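You operate a simulated robot arm through the tools that you are given. There is no shell and no other tool. Be economical: measure what you need, move in short steps, check, and stop when the job is done.

You run a simulated robot arm. Do the job below in one go: nothing can be reset, and whatever is moved stays where it is left.

TASK
Set the blue valves on the manifold as their small displays ask.
Fine: turn a valve only while the valves named on the display above it stand as shown; seven turns at most.

It is judged by the outcome, as a careful person would: the job done as asked, and still so three seconds after it is handed in. It fails if anything else is knocked over, pushed out of place, dropped, spilled or broken.

THE ROBOT
A 7-joint arm with a two-finger parallel gripper, fixed in place. Base frame: the origin is at the foot of the arm, x ahead of it, y to its left, z up. Lengths are in mm, angles in rad, forces in N, time in s.
Its first joint turns from -2.304 to 2.304 rad. Payload 3.91 kg.
The tool frame sits at the grasp point between the pads (the TCP): z along the fingers, y along the line on which they close. The tips reach 30 mm beyond it. Largest opening 110 mm; finger width 20, thickness 10; the body of the gripper, 48 by 112 mm, starts 55 mm behind the TCP.
Orientation is told as [roll, pitch, yaw] about the base's x, y, z axes, in that order, counted from this pose: with the fingers straight down and closing along the base's y, the tool's x points along the base's -x, its y along +y and its z along -z.

THE INTERFACE
- The arm moves only by the tool apply_moves. Its arguments are lists of equal length, an entry for each row: "linear": the shift along the base's x, y, z in mm, a list of three; "turn": the turn, a rotation vector about the base's x, y, z in rad, a list of three. In form: {"linear": [[dx, dy, dz], ...], "turn": [[rx, ry, rz], ...]}. A call has 1 to 12 rows; each row shifts and turns the commanded pose from where the row before left it. "jaw" is the closure in counts, from 0 (fully open) to 255 (shut), set as the call begins (left out, the last holds). A row lasts 0.2 s, in which the tool goes at most 50 mm and 0.15 rad; a call with a longer step from one row to the next is refused whole, and so is a gripper value outside its range. A pose out of reach is approached as far as the arm can. The call stops where the force on the tool passes 50 N (or 10 N more than at its start, if that is more) or the arm is blocked; 0.2 s more then pass. Each finger travels about 108 mm/s and halts on what it meets, pressing with about 23 N; the grip force reading is that of the motor and also rises with nothing between the fingers. The clock runs only during rows and for 0.2 s after the last one: add rows that do not move to give the fingers time. The reply holds the time, the measured pose of the TCP, the force on the tool along the base axes, the opening and the grip force, in the units named above and with some noise, with the torque about the TCP (base axes, N m) and any sound that the robot's microphone picked up.
- Cameras (640 x 400 px; columns grow to the right, rows downward): "scene" is fixed at [40.3, 652.4, 1916.4]; the picture's right is [-0.19, -0.98, 0.00], its down [-0.75, 0.15, -0.64] and it looks along [0.63, -0.12, -0.76] (base axes); focal length 339 px, centre (320, 200). "wrist" rides on the gripper at [72, 17, -103] in the tool frame; the picture's right is [-0.23, 0.97, 0.00], its down [-0.76, -0.18, -0.62] and it looks along [-0.61, -0.14, 0.78] (tool axes); focal length 222 px, centre (320, 200). There is no depth. A picture from a camera that has moved, and an enlarged one, comes with that camera's place and axes in the base frame and with its lens. The place of the scene camera against the robot may be out by one fixed shift of up to 12 mm in any direction.
- capture(camera): a new picture of that camera. It takes no simulated time.
- enlarge(camera, box): a new picture of the part [left, top, right, bottom] of that camera's present view, enlarged. It takes no simulated time.
- job_done(): hands the job in; it is judged then, once.

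Work in short steps. Places have to be worked out from the pictures, the camera data and where the tool is seen: move nearer, look again, correct. Check each grasp and each placing, and mend what went wrong. You have 120 turns and 84 pictures in all, those below and enlarged ones among them. Open the gripper and draw the arm clear of the work before you hand the job in, unless the task says otherwise; then end with one line.

The tools are called after ">>>" as a command line: name --argument value ..., lists and objects as JSON in quotes. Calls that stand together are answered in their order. apply_moves: Moves the arm, as the interface text tells. Its arguments: {"type":"object","properties":{"linear":{"type":"array"},"turn":{"type":"array"},"jaw":{"type":"number"}},"required":["linear","turn"]} The other tools are called the same way: capture (camera) takes a picture; enlarge (camera, box) takes an enlarged picture of a part of a camera's view; job_done () hands the job in.

At the start:

```text
time: 0.0
tcp_pos: [527.7, 228.7, 1462.8]
orientation: [-0.001, 0.001, -0.002]
ft_force: [0.2, -0.3, -0.4]
moment: [0.02, 0.01, -0.03]
opening: 109.9
grip_force: 0.1
```

scene: 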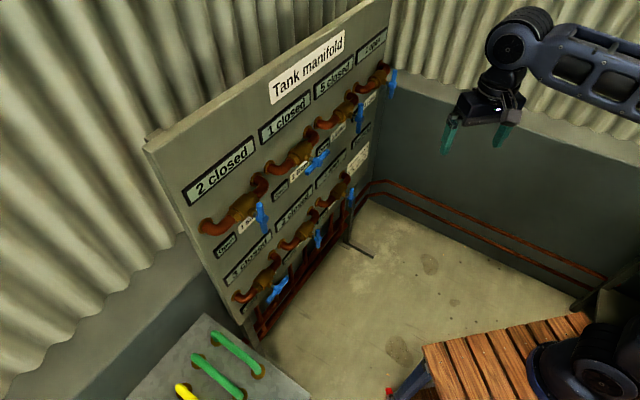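
wrist: 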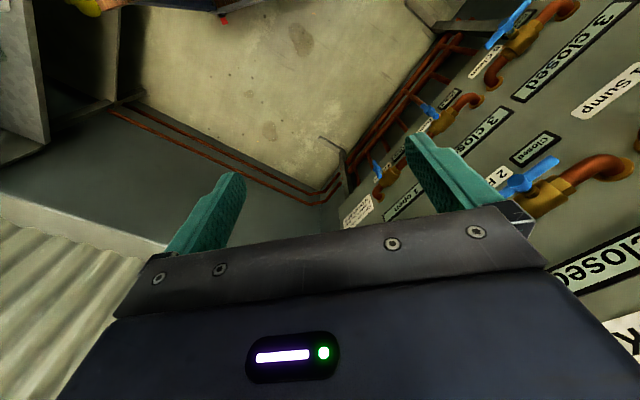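

The panel stands to the far side with seven or so blue-lever valves. I enlarge the views to read the displays.

>>> enlarge --camera "scene" --box '[180, 120, 290, 190]'

>>> enlarge --camera "scene" --box '[250, 30, 410, 130]'

>>> enlarge --camera "scene" --box '[190, 130, 390, 310]'

>>> enlarge --camera "wrist" --box '[330, 0, 640, 220]'

```text
5.71 times, centred on (235, 155) of scene
camera zoom: at [40.3, 652.4, 1916.4], right [-0.19, -0.98, 0.0], down [-0.75, 0.15, -0.64], along [0.63, -0.12, -0.76], focal length 1935 px, centre (806, 457)
```

zoom: 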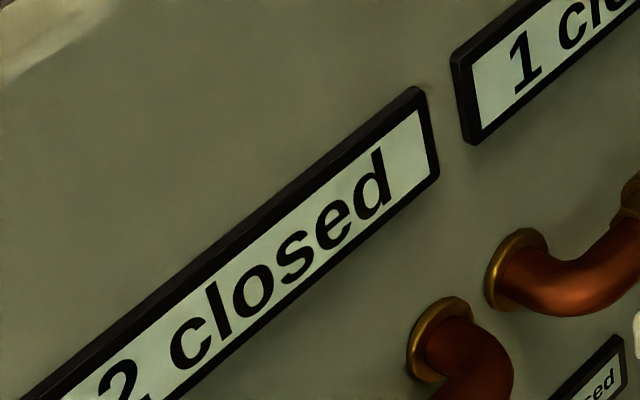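

```text
4.00 times, centred on (330, 80) of scene
camera zoom: at [40.3, 652.4, 1916.4], right [-0.19, -0.98, 0.0], down [-0.75, 0.15, -0.64], along [0.63, -0.12, -0.76], focal length 1354 px, centre (280, 680)
```

zoom: 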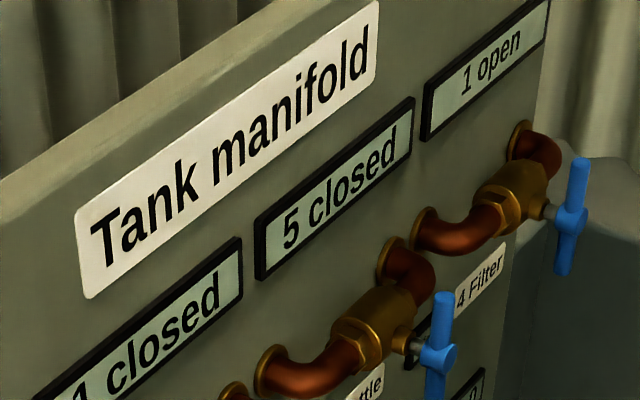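

```text
2.22 times, centred on (290, 220) of scene
camera zoom: at [40.3, 652.4, 1916.4], right [-0.19, -0.98, 0.0], down [-0.75, 0.15, -0.64], along [0.63, -0.12, -0.76], focal length 752 px, centre (387, 156)
```

zoom: 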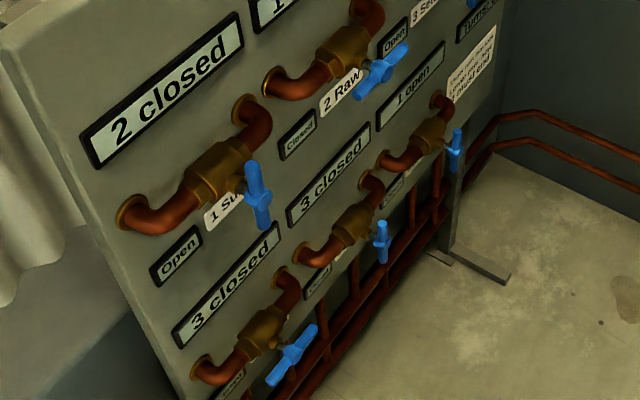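

```text
1.82 times, centred on (485, 110) of wrist
camera zoom: at [455.1, 245.5, 1567.5], right [0.23, 0.97, 0.0], down [0.76, -0.18, 0.62], along [0.61, -0.14, -0.78], focal length 404 px, centre (20, 364)
```

zoom: 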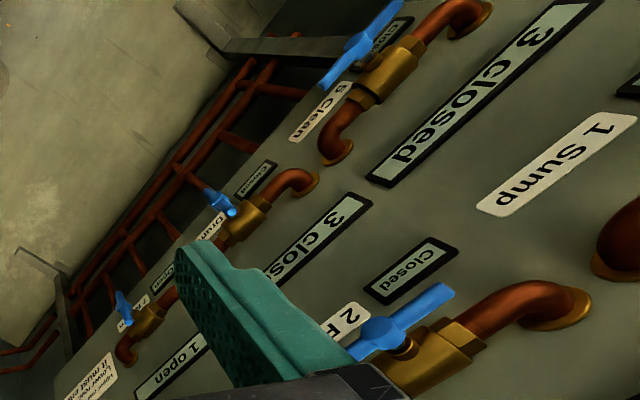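

I read the small displays and the note card next.

>>> enlarge --camera "scene" --box '[310, 90, 390, 140]'

>>> enlarge --camera "scene" --box '[310, 130, 390, 180]'

>>> enlarge --camera "scene" --box '[260, 160, 340, 210]'

>>> enlarge --camera "scene" --box '[220, 200, 360, 310]'

>>> enlarge --camera "wrist" --box '[335, 60, 455, 230]'

```text
8.00 times, centred on (350, 115) of scene
camera zoom: at [40.3, 652.4, 1916.4], right [-0.19, -0.98, 0.0], down [-0.75, 0.15, -0.64], along [0.63, -0.12, -0.76], focal length 2709 px, centre (80, 880)
```

zoom: 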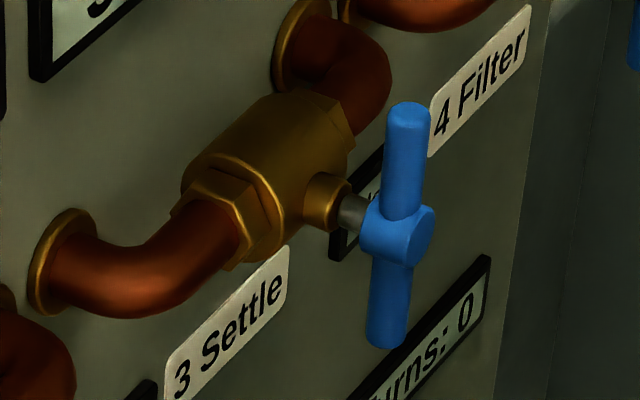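

```text
8.00 times, centred on (350, 155) of scene
camera zoom: at [40.3, 652.4, 1916.4], right [-0.19, -0.98, 0.0], down [-0.75, 0.15, -0.64], along [0.63, -0.12, -0.76], focal length 2709 px, centre (80, 560)
```

zoom: 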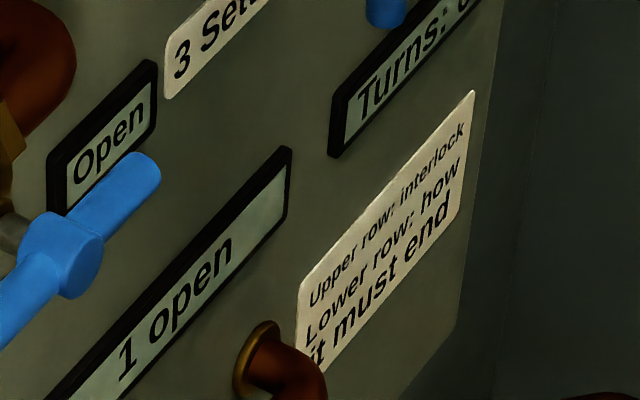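

```text
8.00 times, centred on (300, 185) of scene
camera zoom: at [40.3, 652.4, 1916.4], right [-0.19, -0.98, 0.0], down [-0.75, 0.15, -0.64], along [0.63, -0.12, -0.76], focal length 2709 px, centre (480, 320)
```

zoom: 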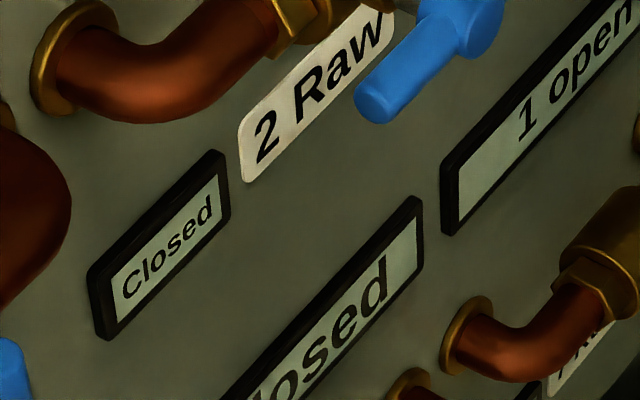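

```text
3.64 times, centred on (290, 255) of scene
camera zoom: at [40.3, 652.4, 1916.4], right [-0.19, -0.98, 0.0], down [-0.75, 0.15, -0.64], along [0.63, -0.12, -0.76], focal length 1231 px, centre (429, 0)
```

zoom: 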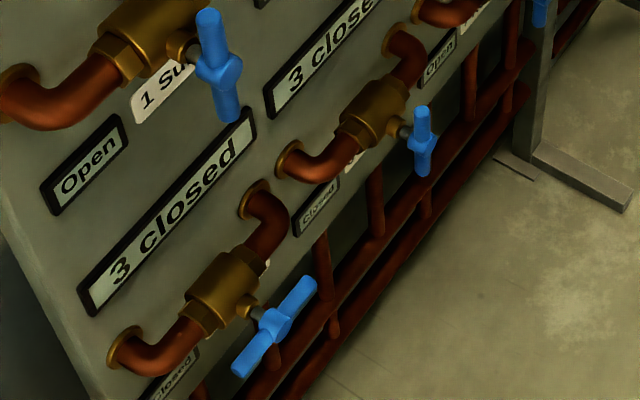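

```text
2.35 times, centred on (395, 145) of wrist
camera zoom: at [455.1, 245.5, 1567.5], right [0.23, 0.97, 0.0], down [0.76, -0.18, 0.62], along [0.61, -0.14, -0.78], focal length 523 px, centre (144, 329)
```

zoom: 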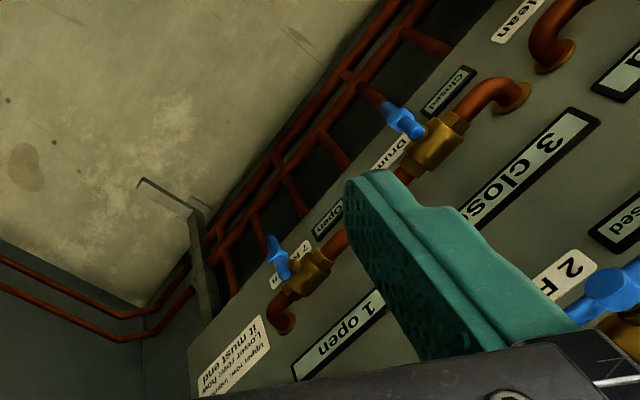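

Interlocks: 1 needs 2 closed; 2 needs 1 closed; 3 needs 5 closed; 4 needs 1 open; 5 and 6 need 3 closed; 7 needs 1 open. Targets read so far: 1 Open, 2 Closed, 3 Open, 5 Closed, 6 Closed, 7 Open; 4's is still hidden. By triangulation, the handles lie in the vertical plane x+y≈1269, with the top row at z≈1250 and the bottom row at z≈865. I yaw the tool 45° first, then pitch it to face the panel.

>>> apply_moves --linear '[[0, 0, 0], [0, 0, 0], [0, 0, 0], [0, 0, 0], [0, 0, 0], [0, 0, 0]]' --turn '[[0, 0, 0.1309], [0, 0, 0.1309], [0, 0, 0.1309], [0, 0, 0.1309], [0, 0, 0.1309], [0, 0, 0.1309]]' --jaw 255

>>> apply_moves --linear '[[0, 5, -15], [0, 5, -15], [0, 5, -15], [0, 5, -15], [0, 5, -15], [0, 5, -15], [0, 5, -15], [0, 5, -15], [0, 5, -15], [0, 5, -15], [0, 5, -15]]' --turn '[[0.101, -0.101, 0], [0.101, -0.101, 0], [0.101, -0.101, 0], [0.101, -0.101, 0], [0.101, -0.101, 0], [0.101, -0.101, 0], [0.101, -0.101, 0], [0.101, -0.101, 0], [0.101, -0.101, 0], [0.101, -0.101, 0], [0.101, -0.101, 0]]'

>>> capture --camera "wrist"

>>> capture --camera "scene"

```text
time: 1.4
tcp_pos: [527.7, 228.3, 1464.5]
orientation: [-0.001, 0.001, 0.788]
ft_force: [-0.4, 0.8, 0.6]
moment: [0.0, -0.02, -0.02]
opening: 0.1
grip_force: 22.9
```

```text
time: 3.8
tcp_pos: [528.0, 284.3, 1296.9]
orientation: [2.907, -1.568, -2.122]
ft_force: [0.0, 0.0, 0.4]
moment: [-0.01, 0.02, 0.03]
opening: 0.0
grip_force: 22.8
```

```text
72 pictures are left
camera wrist: at [442.5, 221.9, 1225.8], right [-0.69, 0.69, 0.23], down [-0.32, -0.57, 0.76], along [0.65, 0.45, 0.61], focal length 222 px, centre (320, 200)
```

wrist: 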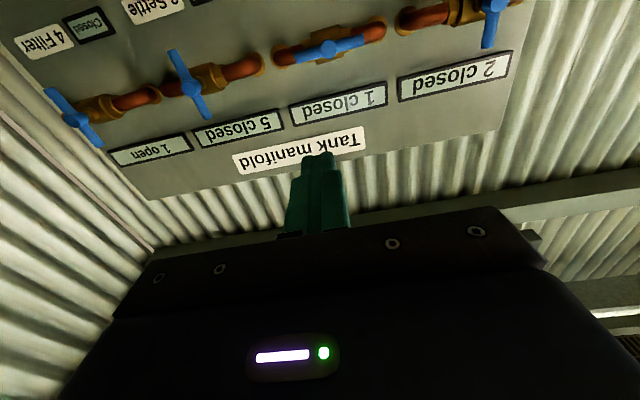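

```text
71 pictures are left
```

scene: 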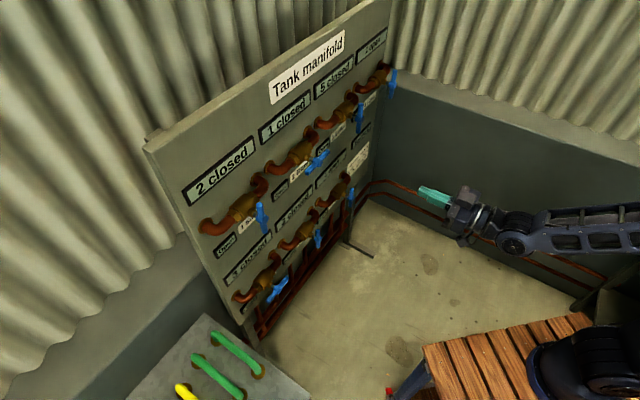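

Display 4 is visible now; I zoom to confirm it and get accurate hub pixels.

>>> enlarge --camera "wrist" --box '[0, 0, 240, 150]'

>>> enlarge --camera "wrist" --box '[260, 0, 540, 170]'

```text
2.67 times, centred on (120, 75) of wrist
camera zoom: at [442.5, 221.9, 1225.8], right [-0.69, 0.69, 0.23], down [-0.32, -0.57, 0.76], along [0.65, 0.45, 0.61], focal length 592 px, centre (853, 533)
```

zoom: 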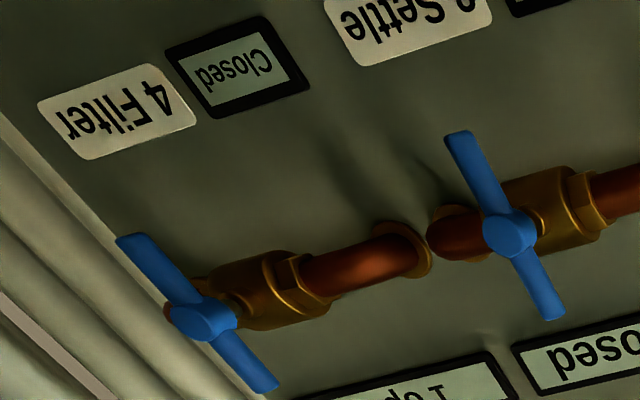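

```text
2.29 times, centred on (400, 85) of wrist
camera zoom: at [442.5, 221.9, 1225.8], right [-0.69, 0.69, 0.23], down [-0.32, -0.57, 0.76], along [0.65, 0.45, 0.61], focal length 508 px, centre (137, 463)
```

zoom: 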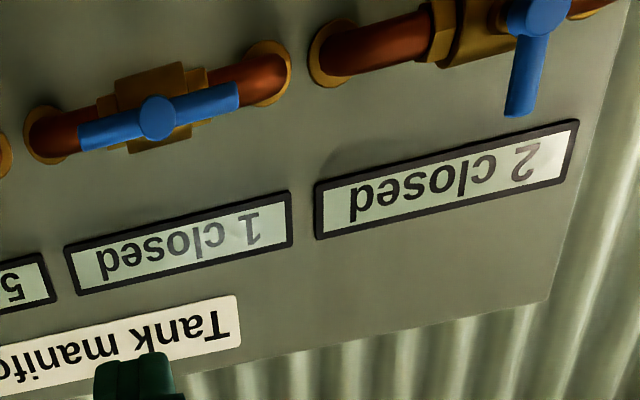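

Valve 4 must end closed, and its handle already stands across the pipe, so it stays, and so does 6. Plan: close 2, open 1, close 5, open 3, open 7. Hubs are at about 1 (566,703), 2 (741,528) and 3 (916,353), at z≈1262. I bring the closed fingers to a standoff above the right arm of valve 2.

>>> apply_moves --linear '[[28.7, 23.9, 0.8], [28.7, 23.9, 0.8], [28.7, 23.9, 0.8], [28.7, 23.9, 0.8], [28.7, 23.9, 0.8], [28.7, 23.9, 0.8]]' --turn '[[0, 0, 0], [0, 0, 0], [0, 0, 0], [0, 0, 0], [0, 0, 0], [0, 0, 0]]'

>>> capture --camera "wrist"

>>> enlarge --camera "scene" --box '[260, 110, 420, 210]'

```text
time: 5.2
tcp_pos: [699.0, 426.4, 1306.7]
orientation: [3.08, -1.569, -2.293]
ft_force: [-0.5, 0.7, 1.1]
moment: [0.01, 0.02, -0.02]
opening: 0.0
grip_force: 22.4
```

```text
68 pictures are left
camera wrist: at [614.4, 365.0, 1234.4], right [-0.69, 0.69, 0.23], down [-0.32, -0.57, 0.76], along [0.65, 0.45, 0.61], focal length 222 px, centre (320, 200)
```

wrist: 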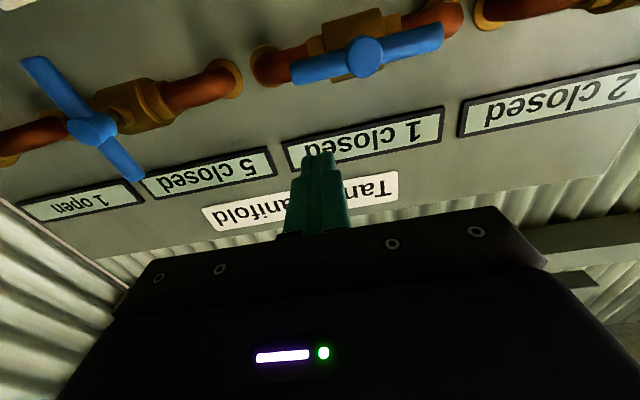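

```text
4.00 times, centred on (340, 160) of scene
camera zoom: at [40.3, 652.4, 1916.4], right [-0.19, -0.98, 0.0], down [-0.75, 0.15, -0.64], along [0.63, -0.12, -0.76], focal length 1354 px, centre (240, 360)
```

zoom: 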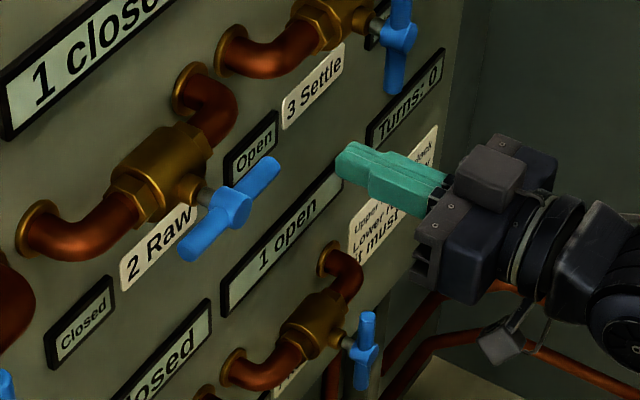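

The scene picture is about 15 mm off along its down axis (judged by the finger tip). Corrected, hub 2 is at about (736,527,1263). I move in above the right arm with the TCP about 15 mm in front of the bar.

>>> apply_moves --linear '[[18.7, 20, -1], [18.7, 20, -1], [18.7, 20, 0]]' --turn '[[0, 0, 0], [0, 0, 0], [0, 0, 0]]'

>>> capture --camera "wrist"

>>> enlarge --camera "scene" --box '[260, 110, 420, 210]'

```text
time: 6.0
tcp_pos: [757.2, 488.4, 1303.8]
orientation: [-2.997, -1.568, -2.5]
ft_force: [0.4, -0.3, 0.4]
moment: [-0.02, 0.08, -0.03]
opening: 0.0
grip_force: 23.0
```

```text
66 pictures are left
camera wrist: at [671.4, 427.2, 1231.7], right [-0.69, 0.69, 0.23], down [-0.32, -0.57, 0.76], along [0.65, 0.45, 0.61], focal length 222 px, centre (320, 200)
```

wrist: 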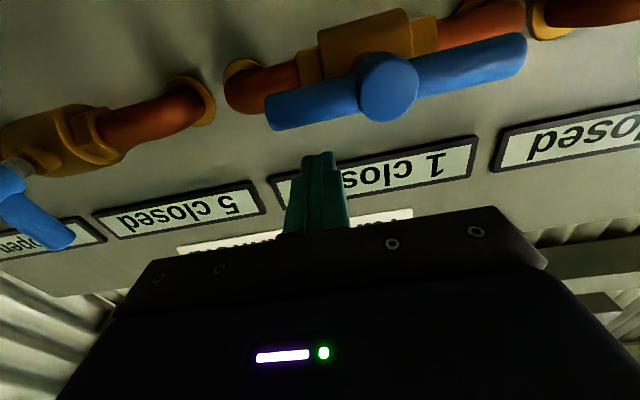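

```text
4.00 times, centred on (340, 160) of scene
camera zoom: at [40.3, 652.4, 1916.4], right [-0.19, -0.98, 0.0], down [-0.75, 0.15, -0.64], along [0.63, -0.12, -0.76], focal length 1354 px, centre (240, 360)
```

zoom: 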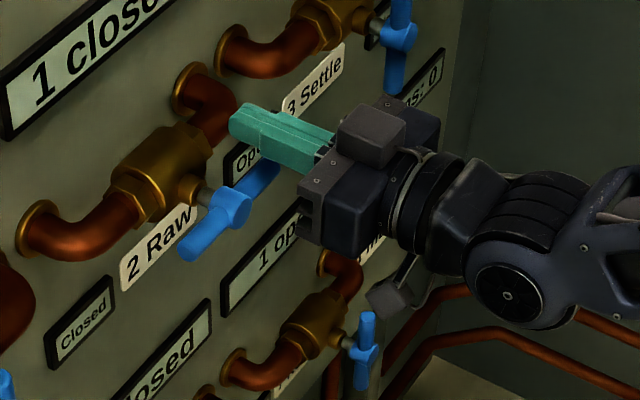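

Hub 2 refined to (736,529,1263); the fingers overlap the right arm's depth from above. I push down to test this turning direction.

>>> apply_moves --linear '[[0, 0, -9], [0, 0, -9], [0, 0, -8], [0, 0, -7], [0, 0, -6]]' --turn '[[0, 0, 0], [0, 0, 0], [0, 0, 0], [0, 0, 0], [0, 0, 0]]'

>>> capture --camera "wrist"

```text
time: 7.2
tcp_pos: [756.0, 486.8, 1261.8]
orientation: [3.078, -1.569, -2.292]
ft_force: [4.8, -1.0, 2.5]
moment: [0.04, -0.01, -0.01]
opening: 0.0
grip_force: 22.7
```

```text
64 pictures are left
camera wrist: at [670.4, 426.3, 1189.6], right [-0.69, 0.69, 0.23], down [-0.32, -0.57, 0.76], along [0.65, 0.45, 0.61], focal length 222 px, centre (320, 200)
```

wrist: 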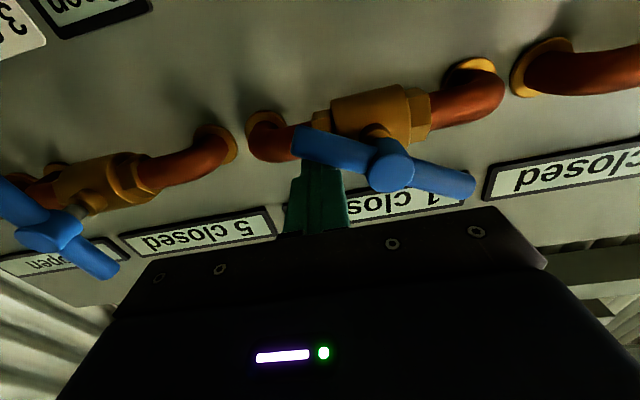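

The handle turned about 27° with little force, so clockwise is the closing direction. I continue along the arc to vertical.

>>> apply_moves --linear '[[-0.7, 0.7, -15], [-4, 4, -10.6], [-5.8, 5.8, -8.8], [-4.7, 4.7, -4.4], [-3.5, 3.5, -2.5]]' --turn '[[0, 0, 0], [0, 0, 0], [0, 0, 0], [0, 0, 0], [0, 0, 0]]'

>>> capture --camera "wrist"

>>> enlarge --camera "scene" --box '[260, 110, 420, 210]'

```text
time: 8.4
tcp_pos: [739.2, 502.5, 1222.8]
orientation: [2.921, -1.566, -2.142]
ft_force: [14.6, -22.0, 14.7]
moment: [0.39, 0.12, -0.2]
opening: 0.2
grip_force: 22.4
```

```text
63 pictures are left
camera wrist: at [654.0, 442.1, 1150.2], right [-0.69, 0.69, 0.23], down [-0.32, -0.57, 0.76], along [0.65, 0.45, 0.61], focal length 222 px, centre (320, 200)
```

wrist: 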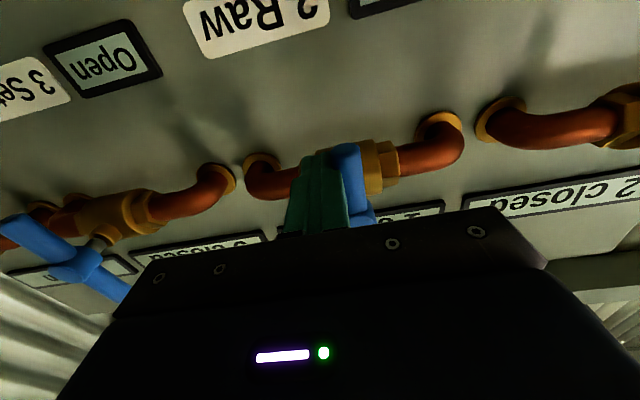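

```text
4.00 times, centred on (340, 160) of scene
camera zoom: at [40.3, 652.4, 1916.4], right [-0.19, -0.98, 0.0], down [-0.75, 0.15, -0.64], along [0.63, -0.12, -0.76], focal length 1354 px, centre (240, 360)
```

zoom: 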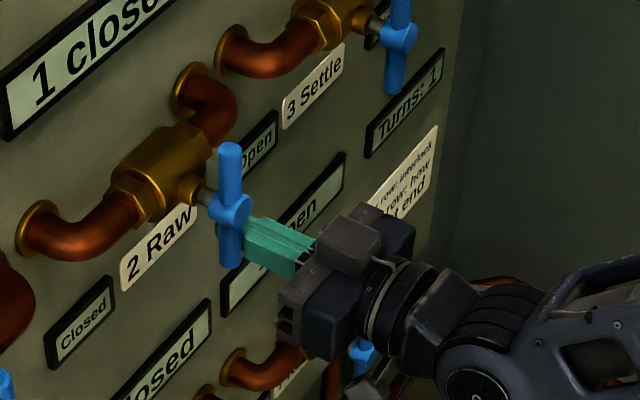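

Valve 2 stands vertical at its stop and the counter shows 1. I back off and go to a standoff to the right of valve 1's top arm; opening should be counter-clockwise.

>>> apply_moves --linear '[[5, -5, 0], [-18, -18, 0], [-18, -18, 0], [-27.8, 26.2, 13.7], [-27.8, 26.2, 13.7], [-27.8, 26.2, 13.7], [-27.8, 26.2, 13.7], [-27.8, 26.2, 13.7], [-27.8, 26.2, 13.7]]' --turn '[[0, 0, 0], [0, 0, 0], [0, 0, 0], [0, 0, 0], [0, 0, 0], [0, 0, 0], [0, 0, 0], [0, 0, 0], [0, 0, 0]]'

>>> capture --camera "wrist"

>>> capture --camera "scene"

```text
time: 10.4
tcp_pos: [541.0, 625.3, 1302.0]
orientation: [-2.94, -1.571, -2.557]
ft_force: [0.5, -0.3, -0.2]
moment: [0.01, 0.02, 0.03]
opening: 0.0
grip_force: 22.8
```

```text
61 pictures are left
camera wrist: at [456.4, 562.3, 1229.6], right [-0.69, 0.69, 0.23], down [-0.32, -0.57, 0.76], along [0.65, 0.45, 0.61], focal length 222 px, centre (320, 200)
```

wrist: 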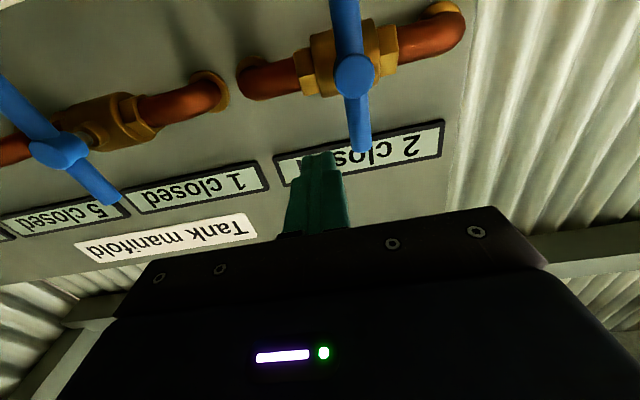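

```text
60 pictures are left
```

scene: 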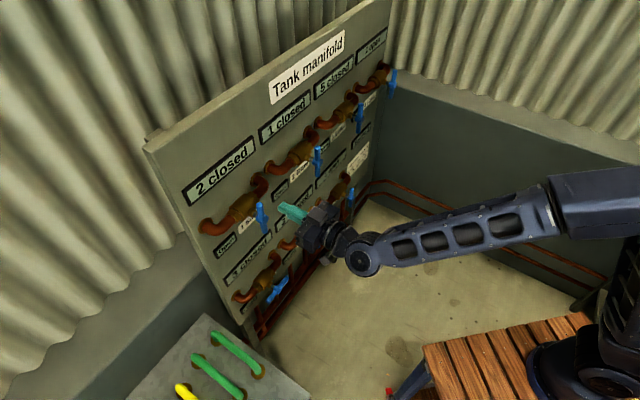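

Hub 1 is at about (566,699,1263). I insert to the right of the top arm, then push it left slightly to check direction.

>>> apply_moves --linear '[[14.2, 12.4, 1], [14.1, 12.4, 1], [14.1, 12.5, 1], [0, 0, 0]]' --turn '[[0, 0, 0], [0, 0, 0], [0, 0, 0], [0, 0, 0]]'

>>> apply_moves --linear '[[-7, 7, 0], [-7, 7, 0], [-7, 7, 0], [-6, 6, 0]]' --turn '[[0, 0, 0], [0, 0, 0], [0, 0, 0], [0, 0, 0]]'

>>> capture --camera "wrist"

```text
time: 11.4
tcp_pos: [580.9, 659.9, 1305.9]
orientation: [-2.942, -1.569, -2.557]
ft_force: [0.8, -0.2, -0.6]
moment: [-0.01, -0.02, 0.02]
opening: 0.1
grip_force: 22.9
```

```text
time: 12.4
tcp_pos: [553.7, 688.1, 1304.6]
orientation: [-1.589, -1.569, 2.375]
ft_force: [1.0, -1.0, 0.0]
moment: [0.0, 0.03, -0.03]
opening: 0.2
grip_force: 23.2
```

```text
59 pictures are left
camera wrist: at [468.8, 625.9, 1232.8], right [-0.69, 0.69, 0.23], down [-0.31, -0.57, 0.76], along [0.65, 0.45, 0.61], focal length 222 px, centre (320, 200)
```

wrist: 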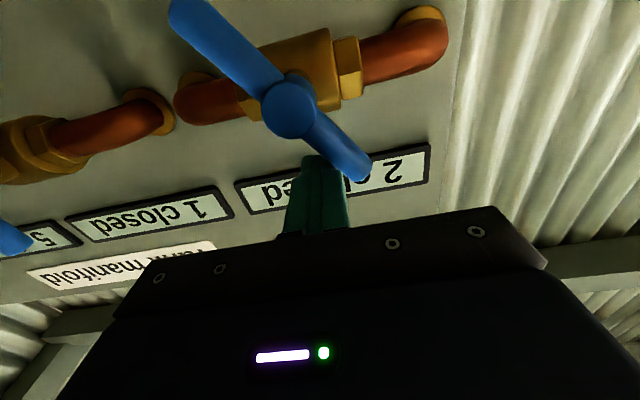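

It turns counter-clockwise freely. I continue along the arc to horizontal.

>>> apply_moves --linear '[[-10.8, 10.8, 1], [-7.5, 7.5, -5.6], [-6.2, 6.2, -8.2], [-3.1, 3.1, -6.7], [-1.8, 1.8, -5]]' --turn '[[0, 0, 0], [0, 0, 0], [0, 0, 0], [0, 0, 0], [0, 0, 0]]'

>>> capture --camera "wrist"

>>> enlarge --camera "scene" --box '[200, 100, 400, 240]'

```text
time: 13.6
tcp_pos: [526.2, 716.3, 1281.0]
orientation: [2.933, -1.57, -2.145]
ft_force: [0.2, 0.5, 0.7]
moment: [-0.01, -0.01, -0.01]
opening: 0.1
grip_force: 23.0
```

```text
58 pictures are left
camera wrist: at [439.9, 654.6, 1209.6], right [-0.69, 0.69, 0.23], down [-0.32, -0.57, 0.76], along [0.65, 0.45, 0.61], focal length 222 px, centre (320, 200)
```

wrist: 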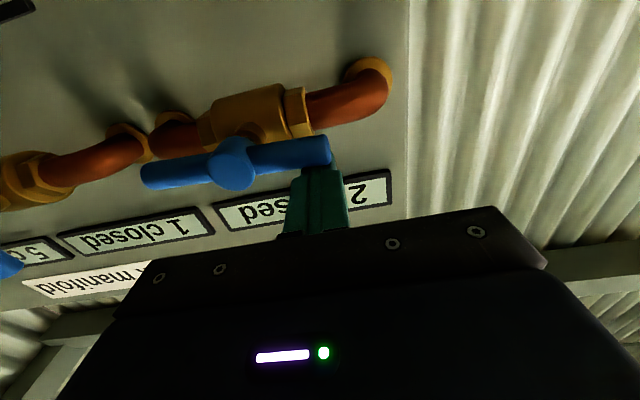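

```text
2.86 times, centred on (300, 170) of scene
camera zoom: at [40.3, 652.4, 1916.4], right [-0.19, -0.98, 0.0], down [-0.75, 0.15, -0.64], along [0.63, -0.12, -0.76], focal length 968 px, centre (377, 286)
```

zoom: 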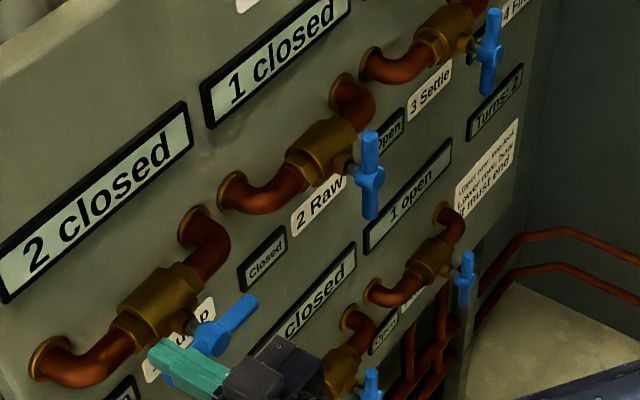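

Counter shows 2 and the lever looks horizontal; I press down a few mm more until it meets the stop.

>>> apply_moves --linear '[[0, 0, -2], [0, 0, -2], [0, 0, -2]]' --turn '[[0, 0, 0], [0, 0, 0], [0, 0, 0]]'

```text
time: 14.4
tcp_pos: [525.4, 716.1, 1277.5]
orientation: [2.989, -1.566, -2.205]
ft_force: [1.6, 5.1, 20.2]
moment: [0.16, -0.19, 0.12]
opening: 0.0
grip_force: 22.9
```

Valve 1 is firmly at its open stop. I back off and descend in front of valve 5.

>>> apply_moves --linear '[[0, 0, 5], [-25, -25, 0], [-25, -25, 0], [9, -7.7, -40], [9, -7.7, -40], [9, -7.7, -40], [9, -7.7, -40], [9, -7.7, -40], [9, -7.7, -40], [9, -7.7, -40], [0, 0, 0]]' --turn '[[0, 0, 0], [0, 0, 0], [0, 0, 0], [0, 0, 0], [0, 0, 0], [0, 0, 0], [0, 0, 0], [0, 0, 0], [0, 0, 0], [0, 0, 0], [0, 0, 0]]'

>>> capture --camera "wrist"

>>> capture --camera "scene"

```text
time: 16.8
tcp_pos: [536.0, 612.2, 1001.6]
orientation: [2.999, -1.568, -2.215]
ft_force: [-0.3, 0.0, 0.0]
moment: [0.01, 0.04, 0.0]
opening: 0.3
grip_force: 23.1
```

```text
56 pictures are left
camera wrist: at [451.5, 550.1, 929.4], right [-0.69, 0.69, 0.23], down [-0.32, -0.57, 0.76], along [0.65, 0.45, 0.61], focal length 222 px, centre (320, 200)
```

wrist: 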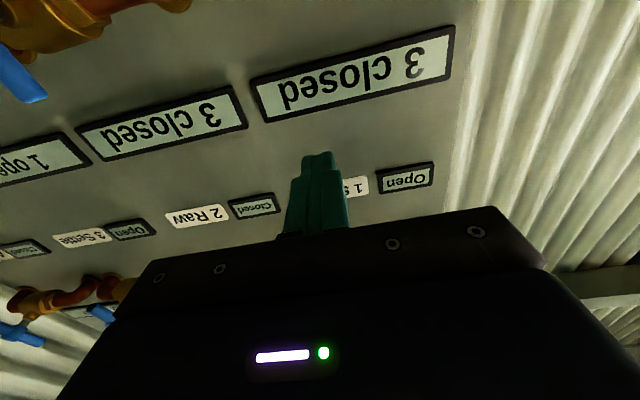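

```text
55 pictures are left
```

scene: 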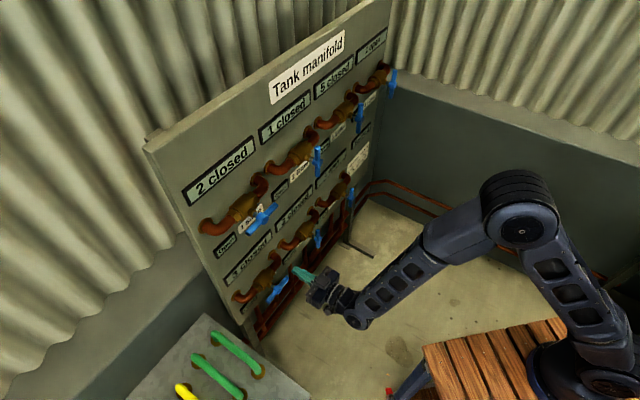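

Valve 5 is out of the wrist view; I descend another 90 mm to see it.

>>> apply_moves --linear '[[0, 0, -45], [0, 0, -45], [0, 0, 0]]' --turn '[[0, 0, 0], [0, 0, 0], [0, 0, 0]]'

>>> capture --camera "wrist"

>>> enlarge --camera "scene" --box '[220, 220, 380, 320]'

```text
time: 17.6
tcp_pos: [537.6, 612.7, 912.0]
orientation: [3.051, -1.569, -2.266]
ft_force: [0.5, 0.6, 0.0]
moment: [-0.01, -0.02, 0.03]
opening: 0.2
grip_force: 22.9
```

```text
54 pictures are left
camera wrist: at [452.2, 551.0, 840.3], right [-0.69, 0.69, 0.23], down [-0.32, -0.57, 0.76], along [0.65, 0.45, 0.61], focal length 222 px, centre (320, 200)
```

wrist: 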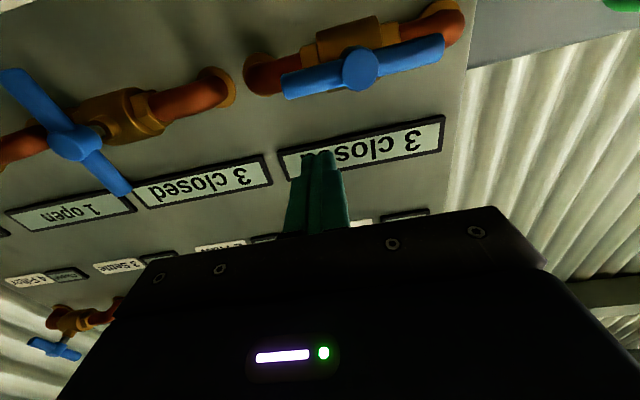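

```text
4.00 times, centred on (300, 270) of scene
camera zoom: at [40.3, 652.4, 1916.4], right [-0.19, -0.98, 0.0], down [-0.75, 0.15, -0.64], along [0.63, -0.12, -0.76], focal length 1354 px, centre (400, -80)
```

zoom: 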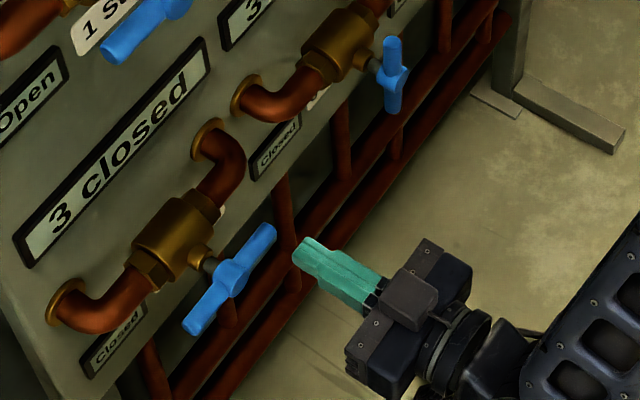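

Hub 5 is at about (566,698,873), above which the fingers sit on the right. I insert, then push down partway.

>>> apply_moves --linear '[[16.2, 15.5, 0], [16.2, 15.5, 0], [16.2, 15.6, 1], [0, 0, 0], [0, 0, -9], [0, 0, -9], [0, 0, -8], [0, 0, -7], [0, 0, -6]]' --turn '[[0, 0, 0], [0, 0, 0], [0, 0, 0], [0, 0, 0], [0, 0, 0], [0, 0, 0], [0, 0, 0], [0, 0, 0], [0, 0, 0]]'

>>> capture --camera "wrist"

```text
time: 19.6
tcp_pos: [585.8, 659.8, 872.9]
orientation: [2.632, -1.569, -1.847]
ft_force: [-5.3, -6.1, 3.7]
moment: [-0.03, 0.11, 0.12]
opening: 0.2
grip_force: 23.0
```

```text
52 pictures are left
camera wrist: at [501.2, 597.6, 801.1], right [-0.69, 0.69, 0.23], down [-0.31, -0.57, 0.76], along [0.65, 0.45, 0.61], focal length 222 px, centre (320, 200)
```

wrist: 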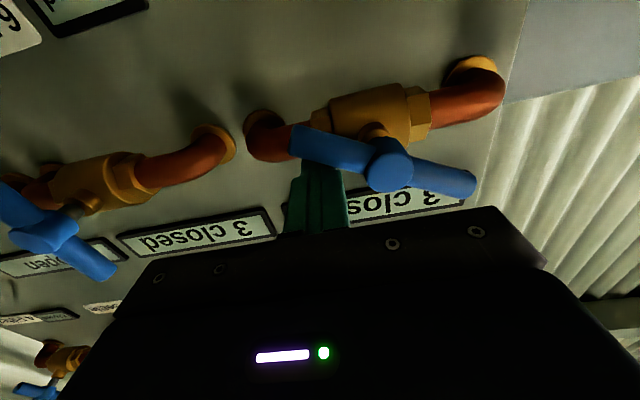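

It turns as valve 2 did. I finish the arc to vertical.

>>> apply_moves --linear '[[-0.7, 0.7, -15], [-4, 4, -10.6], [-5.8, 5.8, -8.8], [-4.7, 4.7, -4.4], [-3.5, 3.5, -2.5]]' --turn '[[0, 0, 0], [0, 0, 0], [0, 0, 0], [0, 0, 0], [0, 0, 0]]'

>>> capture --camera "scene"

>>> enlarge --camera "scene" --box '[220, 130, 380, 320]'

```text
time: 20.8
tcp_pos: [573.9, 673.9, 833.3]
orientation: [-2.772, -1.567, -2.736]
ft_force: [-6.4, -25.0, 9.5]
moment: [0.13, 0.09, 0.31]
opening: 0.0
grip_force: 23.1
stopped in row 5: the force on the tool passed its limit at 59 N (the readings are from after the stop); the commanded pose is now the measured one
```

```text
51 pictures are left
```

scene: 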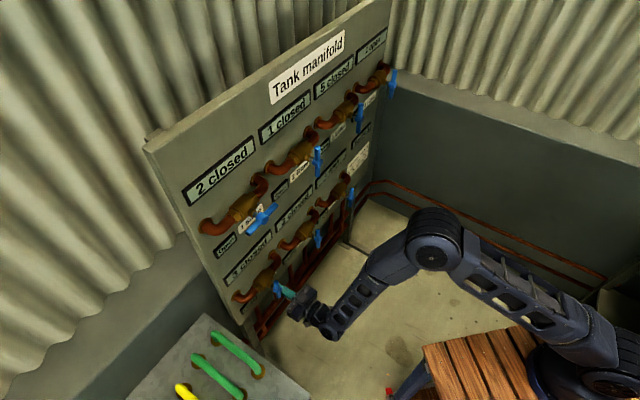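

```text
2.11 times, centred on (300, 225) of scene
camera zoom: at [40.3, 652.4, 1916.4], right [-0.19, -0.98, 0.0], down [-0.75, 0.15, -0.64], along [0.63, -0.12, -0.76], focal length 713 px, centre (362, 147)
```

zoom: 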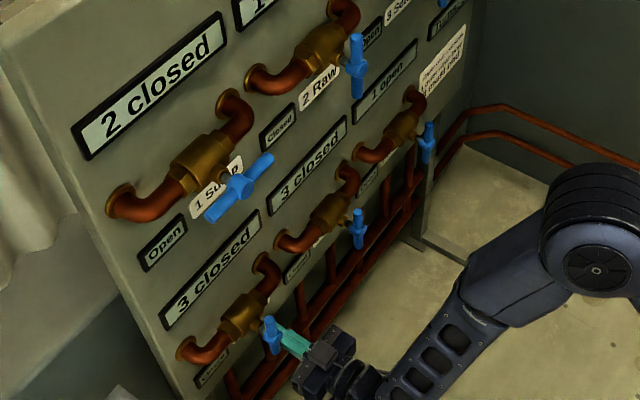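

The push stopped on force just short of the planned end; I check whether the handle is truly vertical.

>>> apply_moves --linear '[[4, -4, 0], [0, 0, 0]]' --turn '[[0, 0, 0], [0, 0, 0]]'

>>> capture --camera "wrist"

>>> enlarge --camera "scene" --box '[250, 260, 330, 310]'

>>> enlarge --camera "scene" --box '[340, 110, 380, 150]'

```text
time: 21.4
tcp_pos: [576.8, 670.6, 833.6]
orientation: [-2.831, -1.566, -2.677]
ft_force: [-0.2, -0.3, -0.5]
moment: [-0.02, 0.02, 0.0]
opening: 0.0
grip_force: 22.8
```

```text
49 pictures are left
camera wrist: at [492.3, 609.7, 760.4], right [-0.68, 0.69, 0.23], down [-0.32, -0.57, 0.76], along [0.65, 0.45, 0.61], focal length 222 px, centre (320, 200)
```

wrist: 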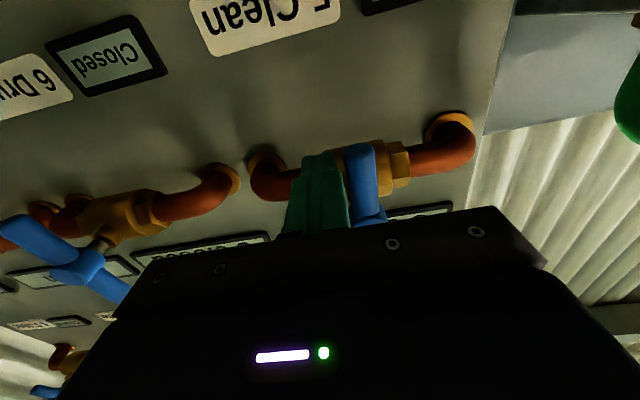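

```text
8.00 times, centred on (290, 285) of scene
camera zoom: at [40.3, 652.4, 1916.4], right [-0.19, -0.98, 0.0], down [-0.75, 0.15, -0.64], along [0.63, -0.12, -0.76], focal length 2709 px, centre (560, -480)
```

zoom: 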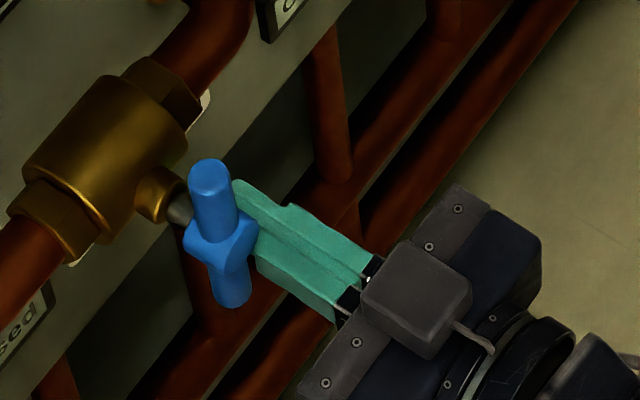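

```text
10.00 times, centred on (360, 130) of scene
camera zoom: at [40.3, 652.4, 1916.4], right [-0.19, -0.98, 0.0], down [-0.75, 0.15, -0.64], along [0.63, -0.12, -0.76], focal length 3386 px, centre (-80, 900)
```

zoom: 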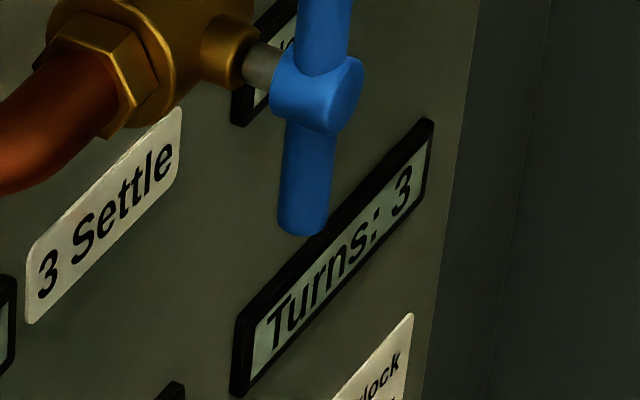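

Valve 5 is vertical (tilt matches true vertical) and the counter shows 3. I retreat and travel in front of the panel to valve 3.

>>> apply_moves --linear '[[3, -3, 0], [-30, -30, 0], [-30, -30, 0], [25.7, -24.7, 33.6], [25.7, -24.7, 33.6], [25.7, -24.7, 33.6], [25.7, -24.7, 33.6], [25.7, -24.7, 33.6], [25.7, -24.7, 33.6], [25.7, -24.7, 33.6]]' --turn '[[0, 0, 0], [0, 0, 0], [0, 0, 0], [0, 0, 0], [0, 0, 0], [0, 0, 0], [0, 0, 0], [0, 0, 0], [0, 0, 0], [0, 0, 0]]'

>>> apply_moves --linear '[[25.7, -24.7, 33.6], [25.7, -24.7, 33.6], [25.7, -24.7, 33.6], [25.7, -24.7, 33.6], [25.7, -24.7, 33.6], [25.7, -24.7, 33.6], [25.7, -24.7, 33.6], [0, 0, 0]]' --turn '[[0, 0, 0], [0, 0, 0], [0, 0, 0], [0, 0, 0], [0, 0, 0], [0, 0, 0], [0, 0, 0], [0, 0, 0]]'

>>> capture --camera "wrist"

>>> capture --camera "scene"

```text
time: 23.6
tcp_pos: [701.8, 434.6, 1068.9]
orientation: [-2.682, -1.567, -2.821]
ft_force: [-1.1, -0.3, 0.4]
moment: [0.02, 0.0, -0.01]
opening: 0.0
grip_force: 23.0
```

```text
time: 25.4
tcp_pos: [881.1, 261.8, 1302.6]
orientation: [-2.823, -1.566, -2.687]
ft_force: [0.6, -0.3, 0.9]
moment: [-0.02, -0.04, -0.01]
opening: 0.0
grip_force: 22.9
```

```text
46 pictures are left
camera wrist: at [795.1, 201.3, 1231.1], right [-0.68, 0.69, 0.23], down [-0.32, -0.57, 0.76], along [0.65, 0.45, 0.61], focal length 222 px, centre (320, 200)
```

wrist: 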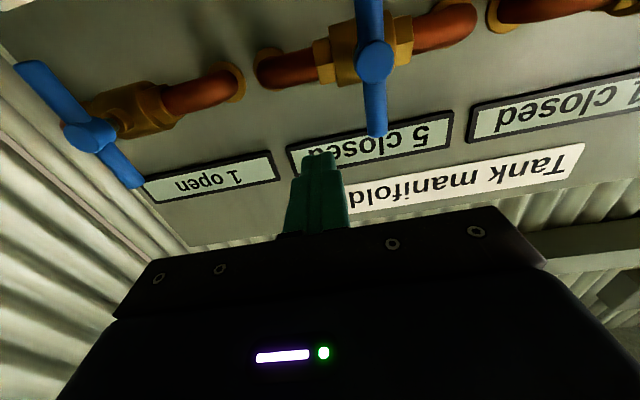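

```text
45 pictures are left
```

scene: 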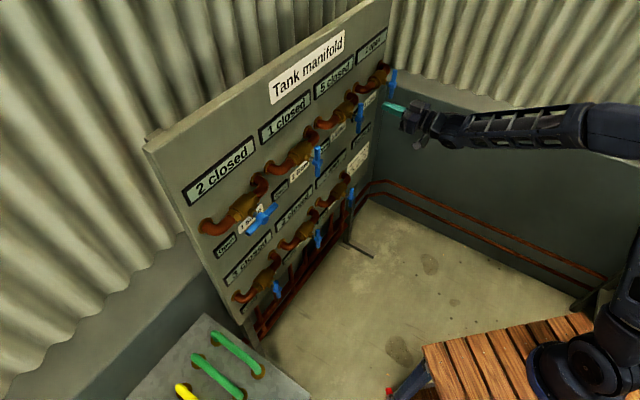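

Hub 3 is at about (906,359,1262). I insert right of its top arm and start pushing left (5 is closed, so the interlock is met).

>>> apply_moves --linear '[[13.7, 20.7, 0.5], [13.7, 20.7, 0.5], [13.6, 20.8, 0.5], [0, 0, 0]]' --turn '[[0, 0, 0], [0, 0, 0], [0, 0, 0], [0, 0, 0]]'

>>> apply_moves --linear '[[-7, 7, 0], [-7, 7, 0], [-7, 7, 0], [-5, 5, 0]]' --turn '[[0, 0, 0], [0, 0, 0], [0, 0, 0], [0, 0, 0]]'

>>> capture --camera "wrist"

```text
time: 26.4
tcp_pos: [921.3, 324.6, 1305.0]
orientation: [-2.817, -1.566, -2.684]
ft_force: [-0.7, 0.8, 0.1]
moment: [-0.04, -0.01, 0.0]
opening: 0.0
grip_force: 22.2
```

```text
time: 27.4
tcp_pos: [895.2, 350.3, 1305.1]
orientation: [-2.901, -1.565, -2.604]
ft_force: [-0.3, -2.1, 0.7]
moment: [-0.02, 0.04, 0.0]
opening: 0.0
grip_force: 23.1
```

```text
44 pictures are left
camera wrist: at [810.3, 288.6, 1232.8], right [-0.68, 0.69, 0.23], down [-0.32, -0.57, 0.76], along [0.65, 0.45, 0.61], focal length 222 px, centre (320, 200)
```

wrist: 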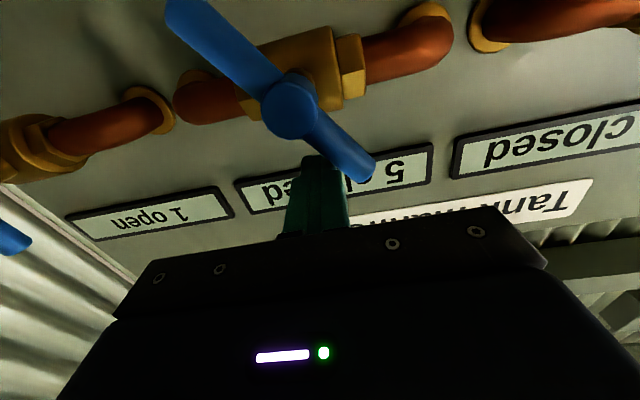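

Identical to valve 1's behaviour; I complete the arc with the last few mm to the stop.

>>> apply_moves --linear '[[-10.8, 10.8, 1], [-7.5, 7.5, -5.6], [-6.2, 6.2, -8.2], [-3.1, 3.1, -6.7], [-1.8, 1.8, -5], [0, 0, -2], [0, 0, -2], [0, 0, -1.5]]' --turn '[[0, 0, 0], [0, 0, 0], [0, 0, 0], [0, 0, 0], [0, 0, 0], [0, 0, 0], [0, 0, 0], [0, 0, 0]]'

>>> enlarge --camera "scene" --box '[300, 60, 420, 160]'

```text
time: 29.2
tcp_pos: [865.5, 379.8, 1278.7]
orientation: [-2.88, -1.561, -2.624]
ft_force: [7.2, 2.2, 28.7]
moment: [0.14, -0.29, 0.17]
opening: 0.3
grip_force: 23.3
```

```text
4.00 times, centred on (360, 110) of scene
camera zoom: at [40.3, 652.4, 1916.4], right [-0.19, -0.98, 0.0], down [-0.75, 0.15, -0.64], along [0.63, -0.12, -0.76], focal length 1354 px, centre (160, 560)
```

zoom: 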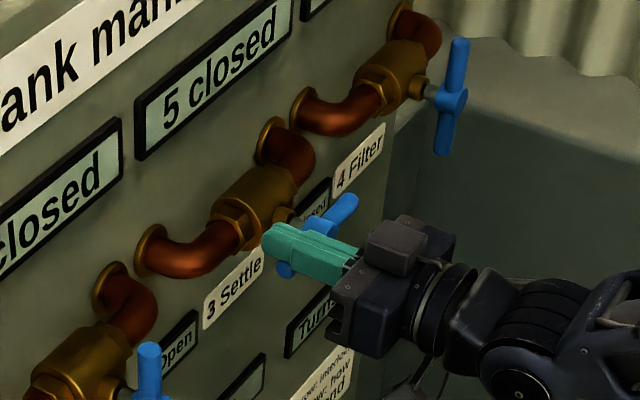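

Valve 3 is at its open stop. I back off and go down to valve 7's standoff.

>>> apply_moves --linear '[[0, 0, 5], [-30, -30, 0], [-30, -30, 0], [6.1, -6.3, -41], [6.1, -6.3, -41], [6.1, -6.3, -41], [6.1, -6.3, -41], [6.1, -6.3, -41], [6.1, -6.3, -41], [6.1, -6.3, -41], [6.1, -6.3, -41], [6.1, -6.3, -41]]' --turn '[[0, 0, 0], [0, 0, 0], [0, 0, 0], [0, 0, 0], [0, 0, 0], [0, 0, 0], [0, 0, 0], [0, 0, 0], [0, 0, 0], [0, 0, 0], [0, 0, 0], [0, 0, 0]]'

>>> capture --camera "wrist"

>>> capture --camera "scene"

```text
time: 31.8
tcp_pos: [861.6, 263.6, 911.7]
orientation: [-2.838, -1.566, -2.667]
ft_force: [0.0, 1.0, -0.1]
moment: [-0.03, 0.03, -0.03]
opening: 0.2
grip_force: 22.7
```

```text
42 pictures are left
camera wrist: at [775.7, 201.6, 839.4], right [-0.68, 0.69, 0.23], down [-0.32, -0.57, 0.76], along [0.65, 0.45, 0.61], focal length 222 px, centre (320, 200)
```

wrist: 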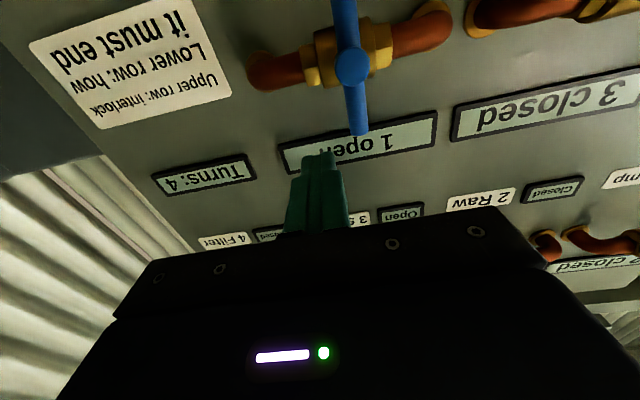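

```text
41 pictures are left
```

scene: 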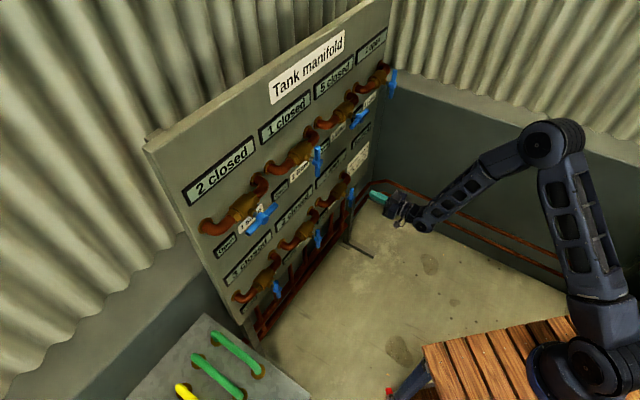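

Counter reads 4; hub 7 is at (906,358,872). I insert right of its top arm and start pushing left.

>>> apply_moves --linear '[[20.1, 20.1, 1], [20.1, 20.1, 1], [20.1, 20.1, 1], [0, 0, 0]]' --turn '[[0, 0, 0], [0, 0, 0], [0, 0, 0], [0, 0, 0]]'

>>> apply_moves --linear '[[-7, 7, 0], [-7, 7, 0], [-7, 7, 0], [-5, 5, 0]]' --turn '[[0, 0, 0], [0, 0, 0], [0, 0, 0], [0, 0, 0]]'

>>> capture --camera "wrist"

```text
time: 32.8
tcp_pos: [922.6, 323.8, 913.3]
orientation: [-2.793, -1.565, -2.711]
ft_force: [0.6, 0.7, 0.6]
moment: [-0.01, -0.01, -0.04]
opening: 0.0
grip_force: 22.9
```

```text
time: 33.8
tcp_pos: [896.5, 348.9, 914.3]
orientation: [-2.911, -1.568, -2.591]
ft_force: [-0.7, -3.6, 0.0]
moment: [-0.04, -0.01, 0.02]
opening: 0.1
grip_force: 22.9
```

```text
40 pictures are left
camera wrist: at [810.4, 288.6, 842.2], right [-0.68, 0.69, 0.23], down [-0.32, -0.57, 0.76], along [0.65, 0.45, 0.61], focal length 222 px, centre (320, 200)
```

wrist: 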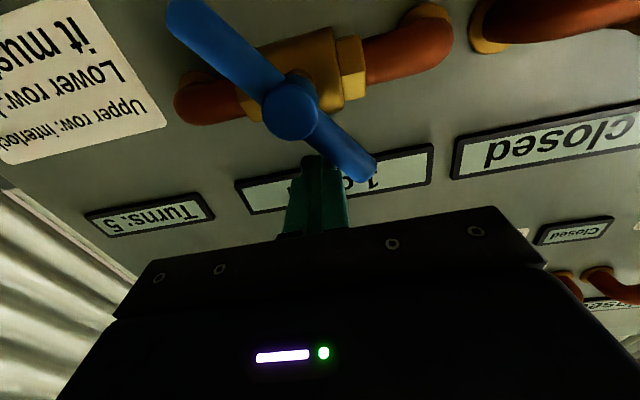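

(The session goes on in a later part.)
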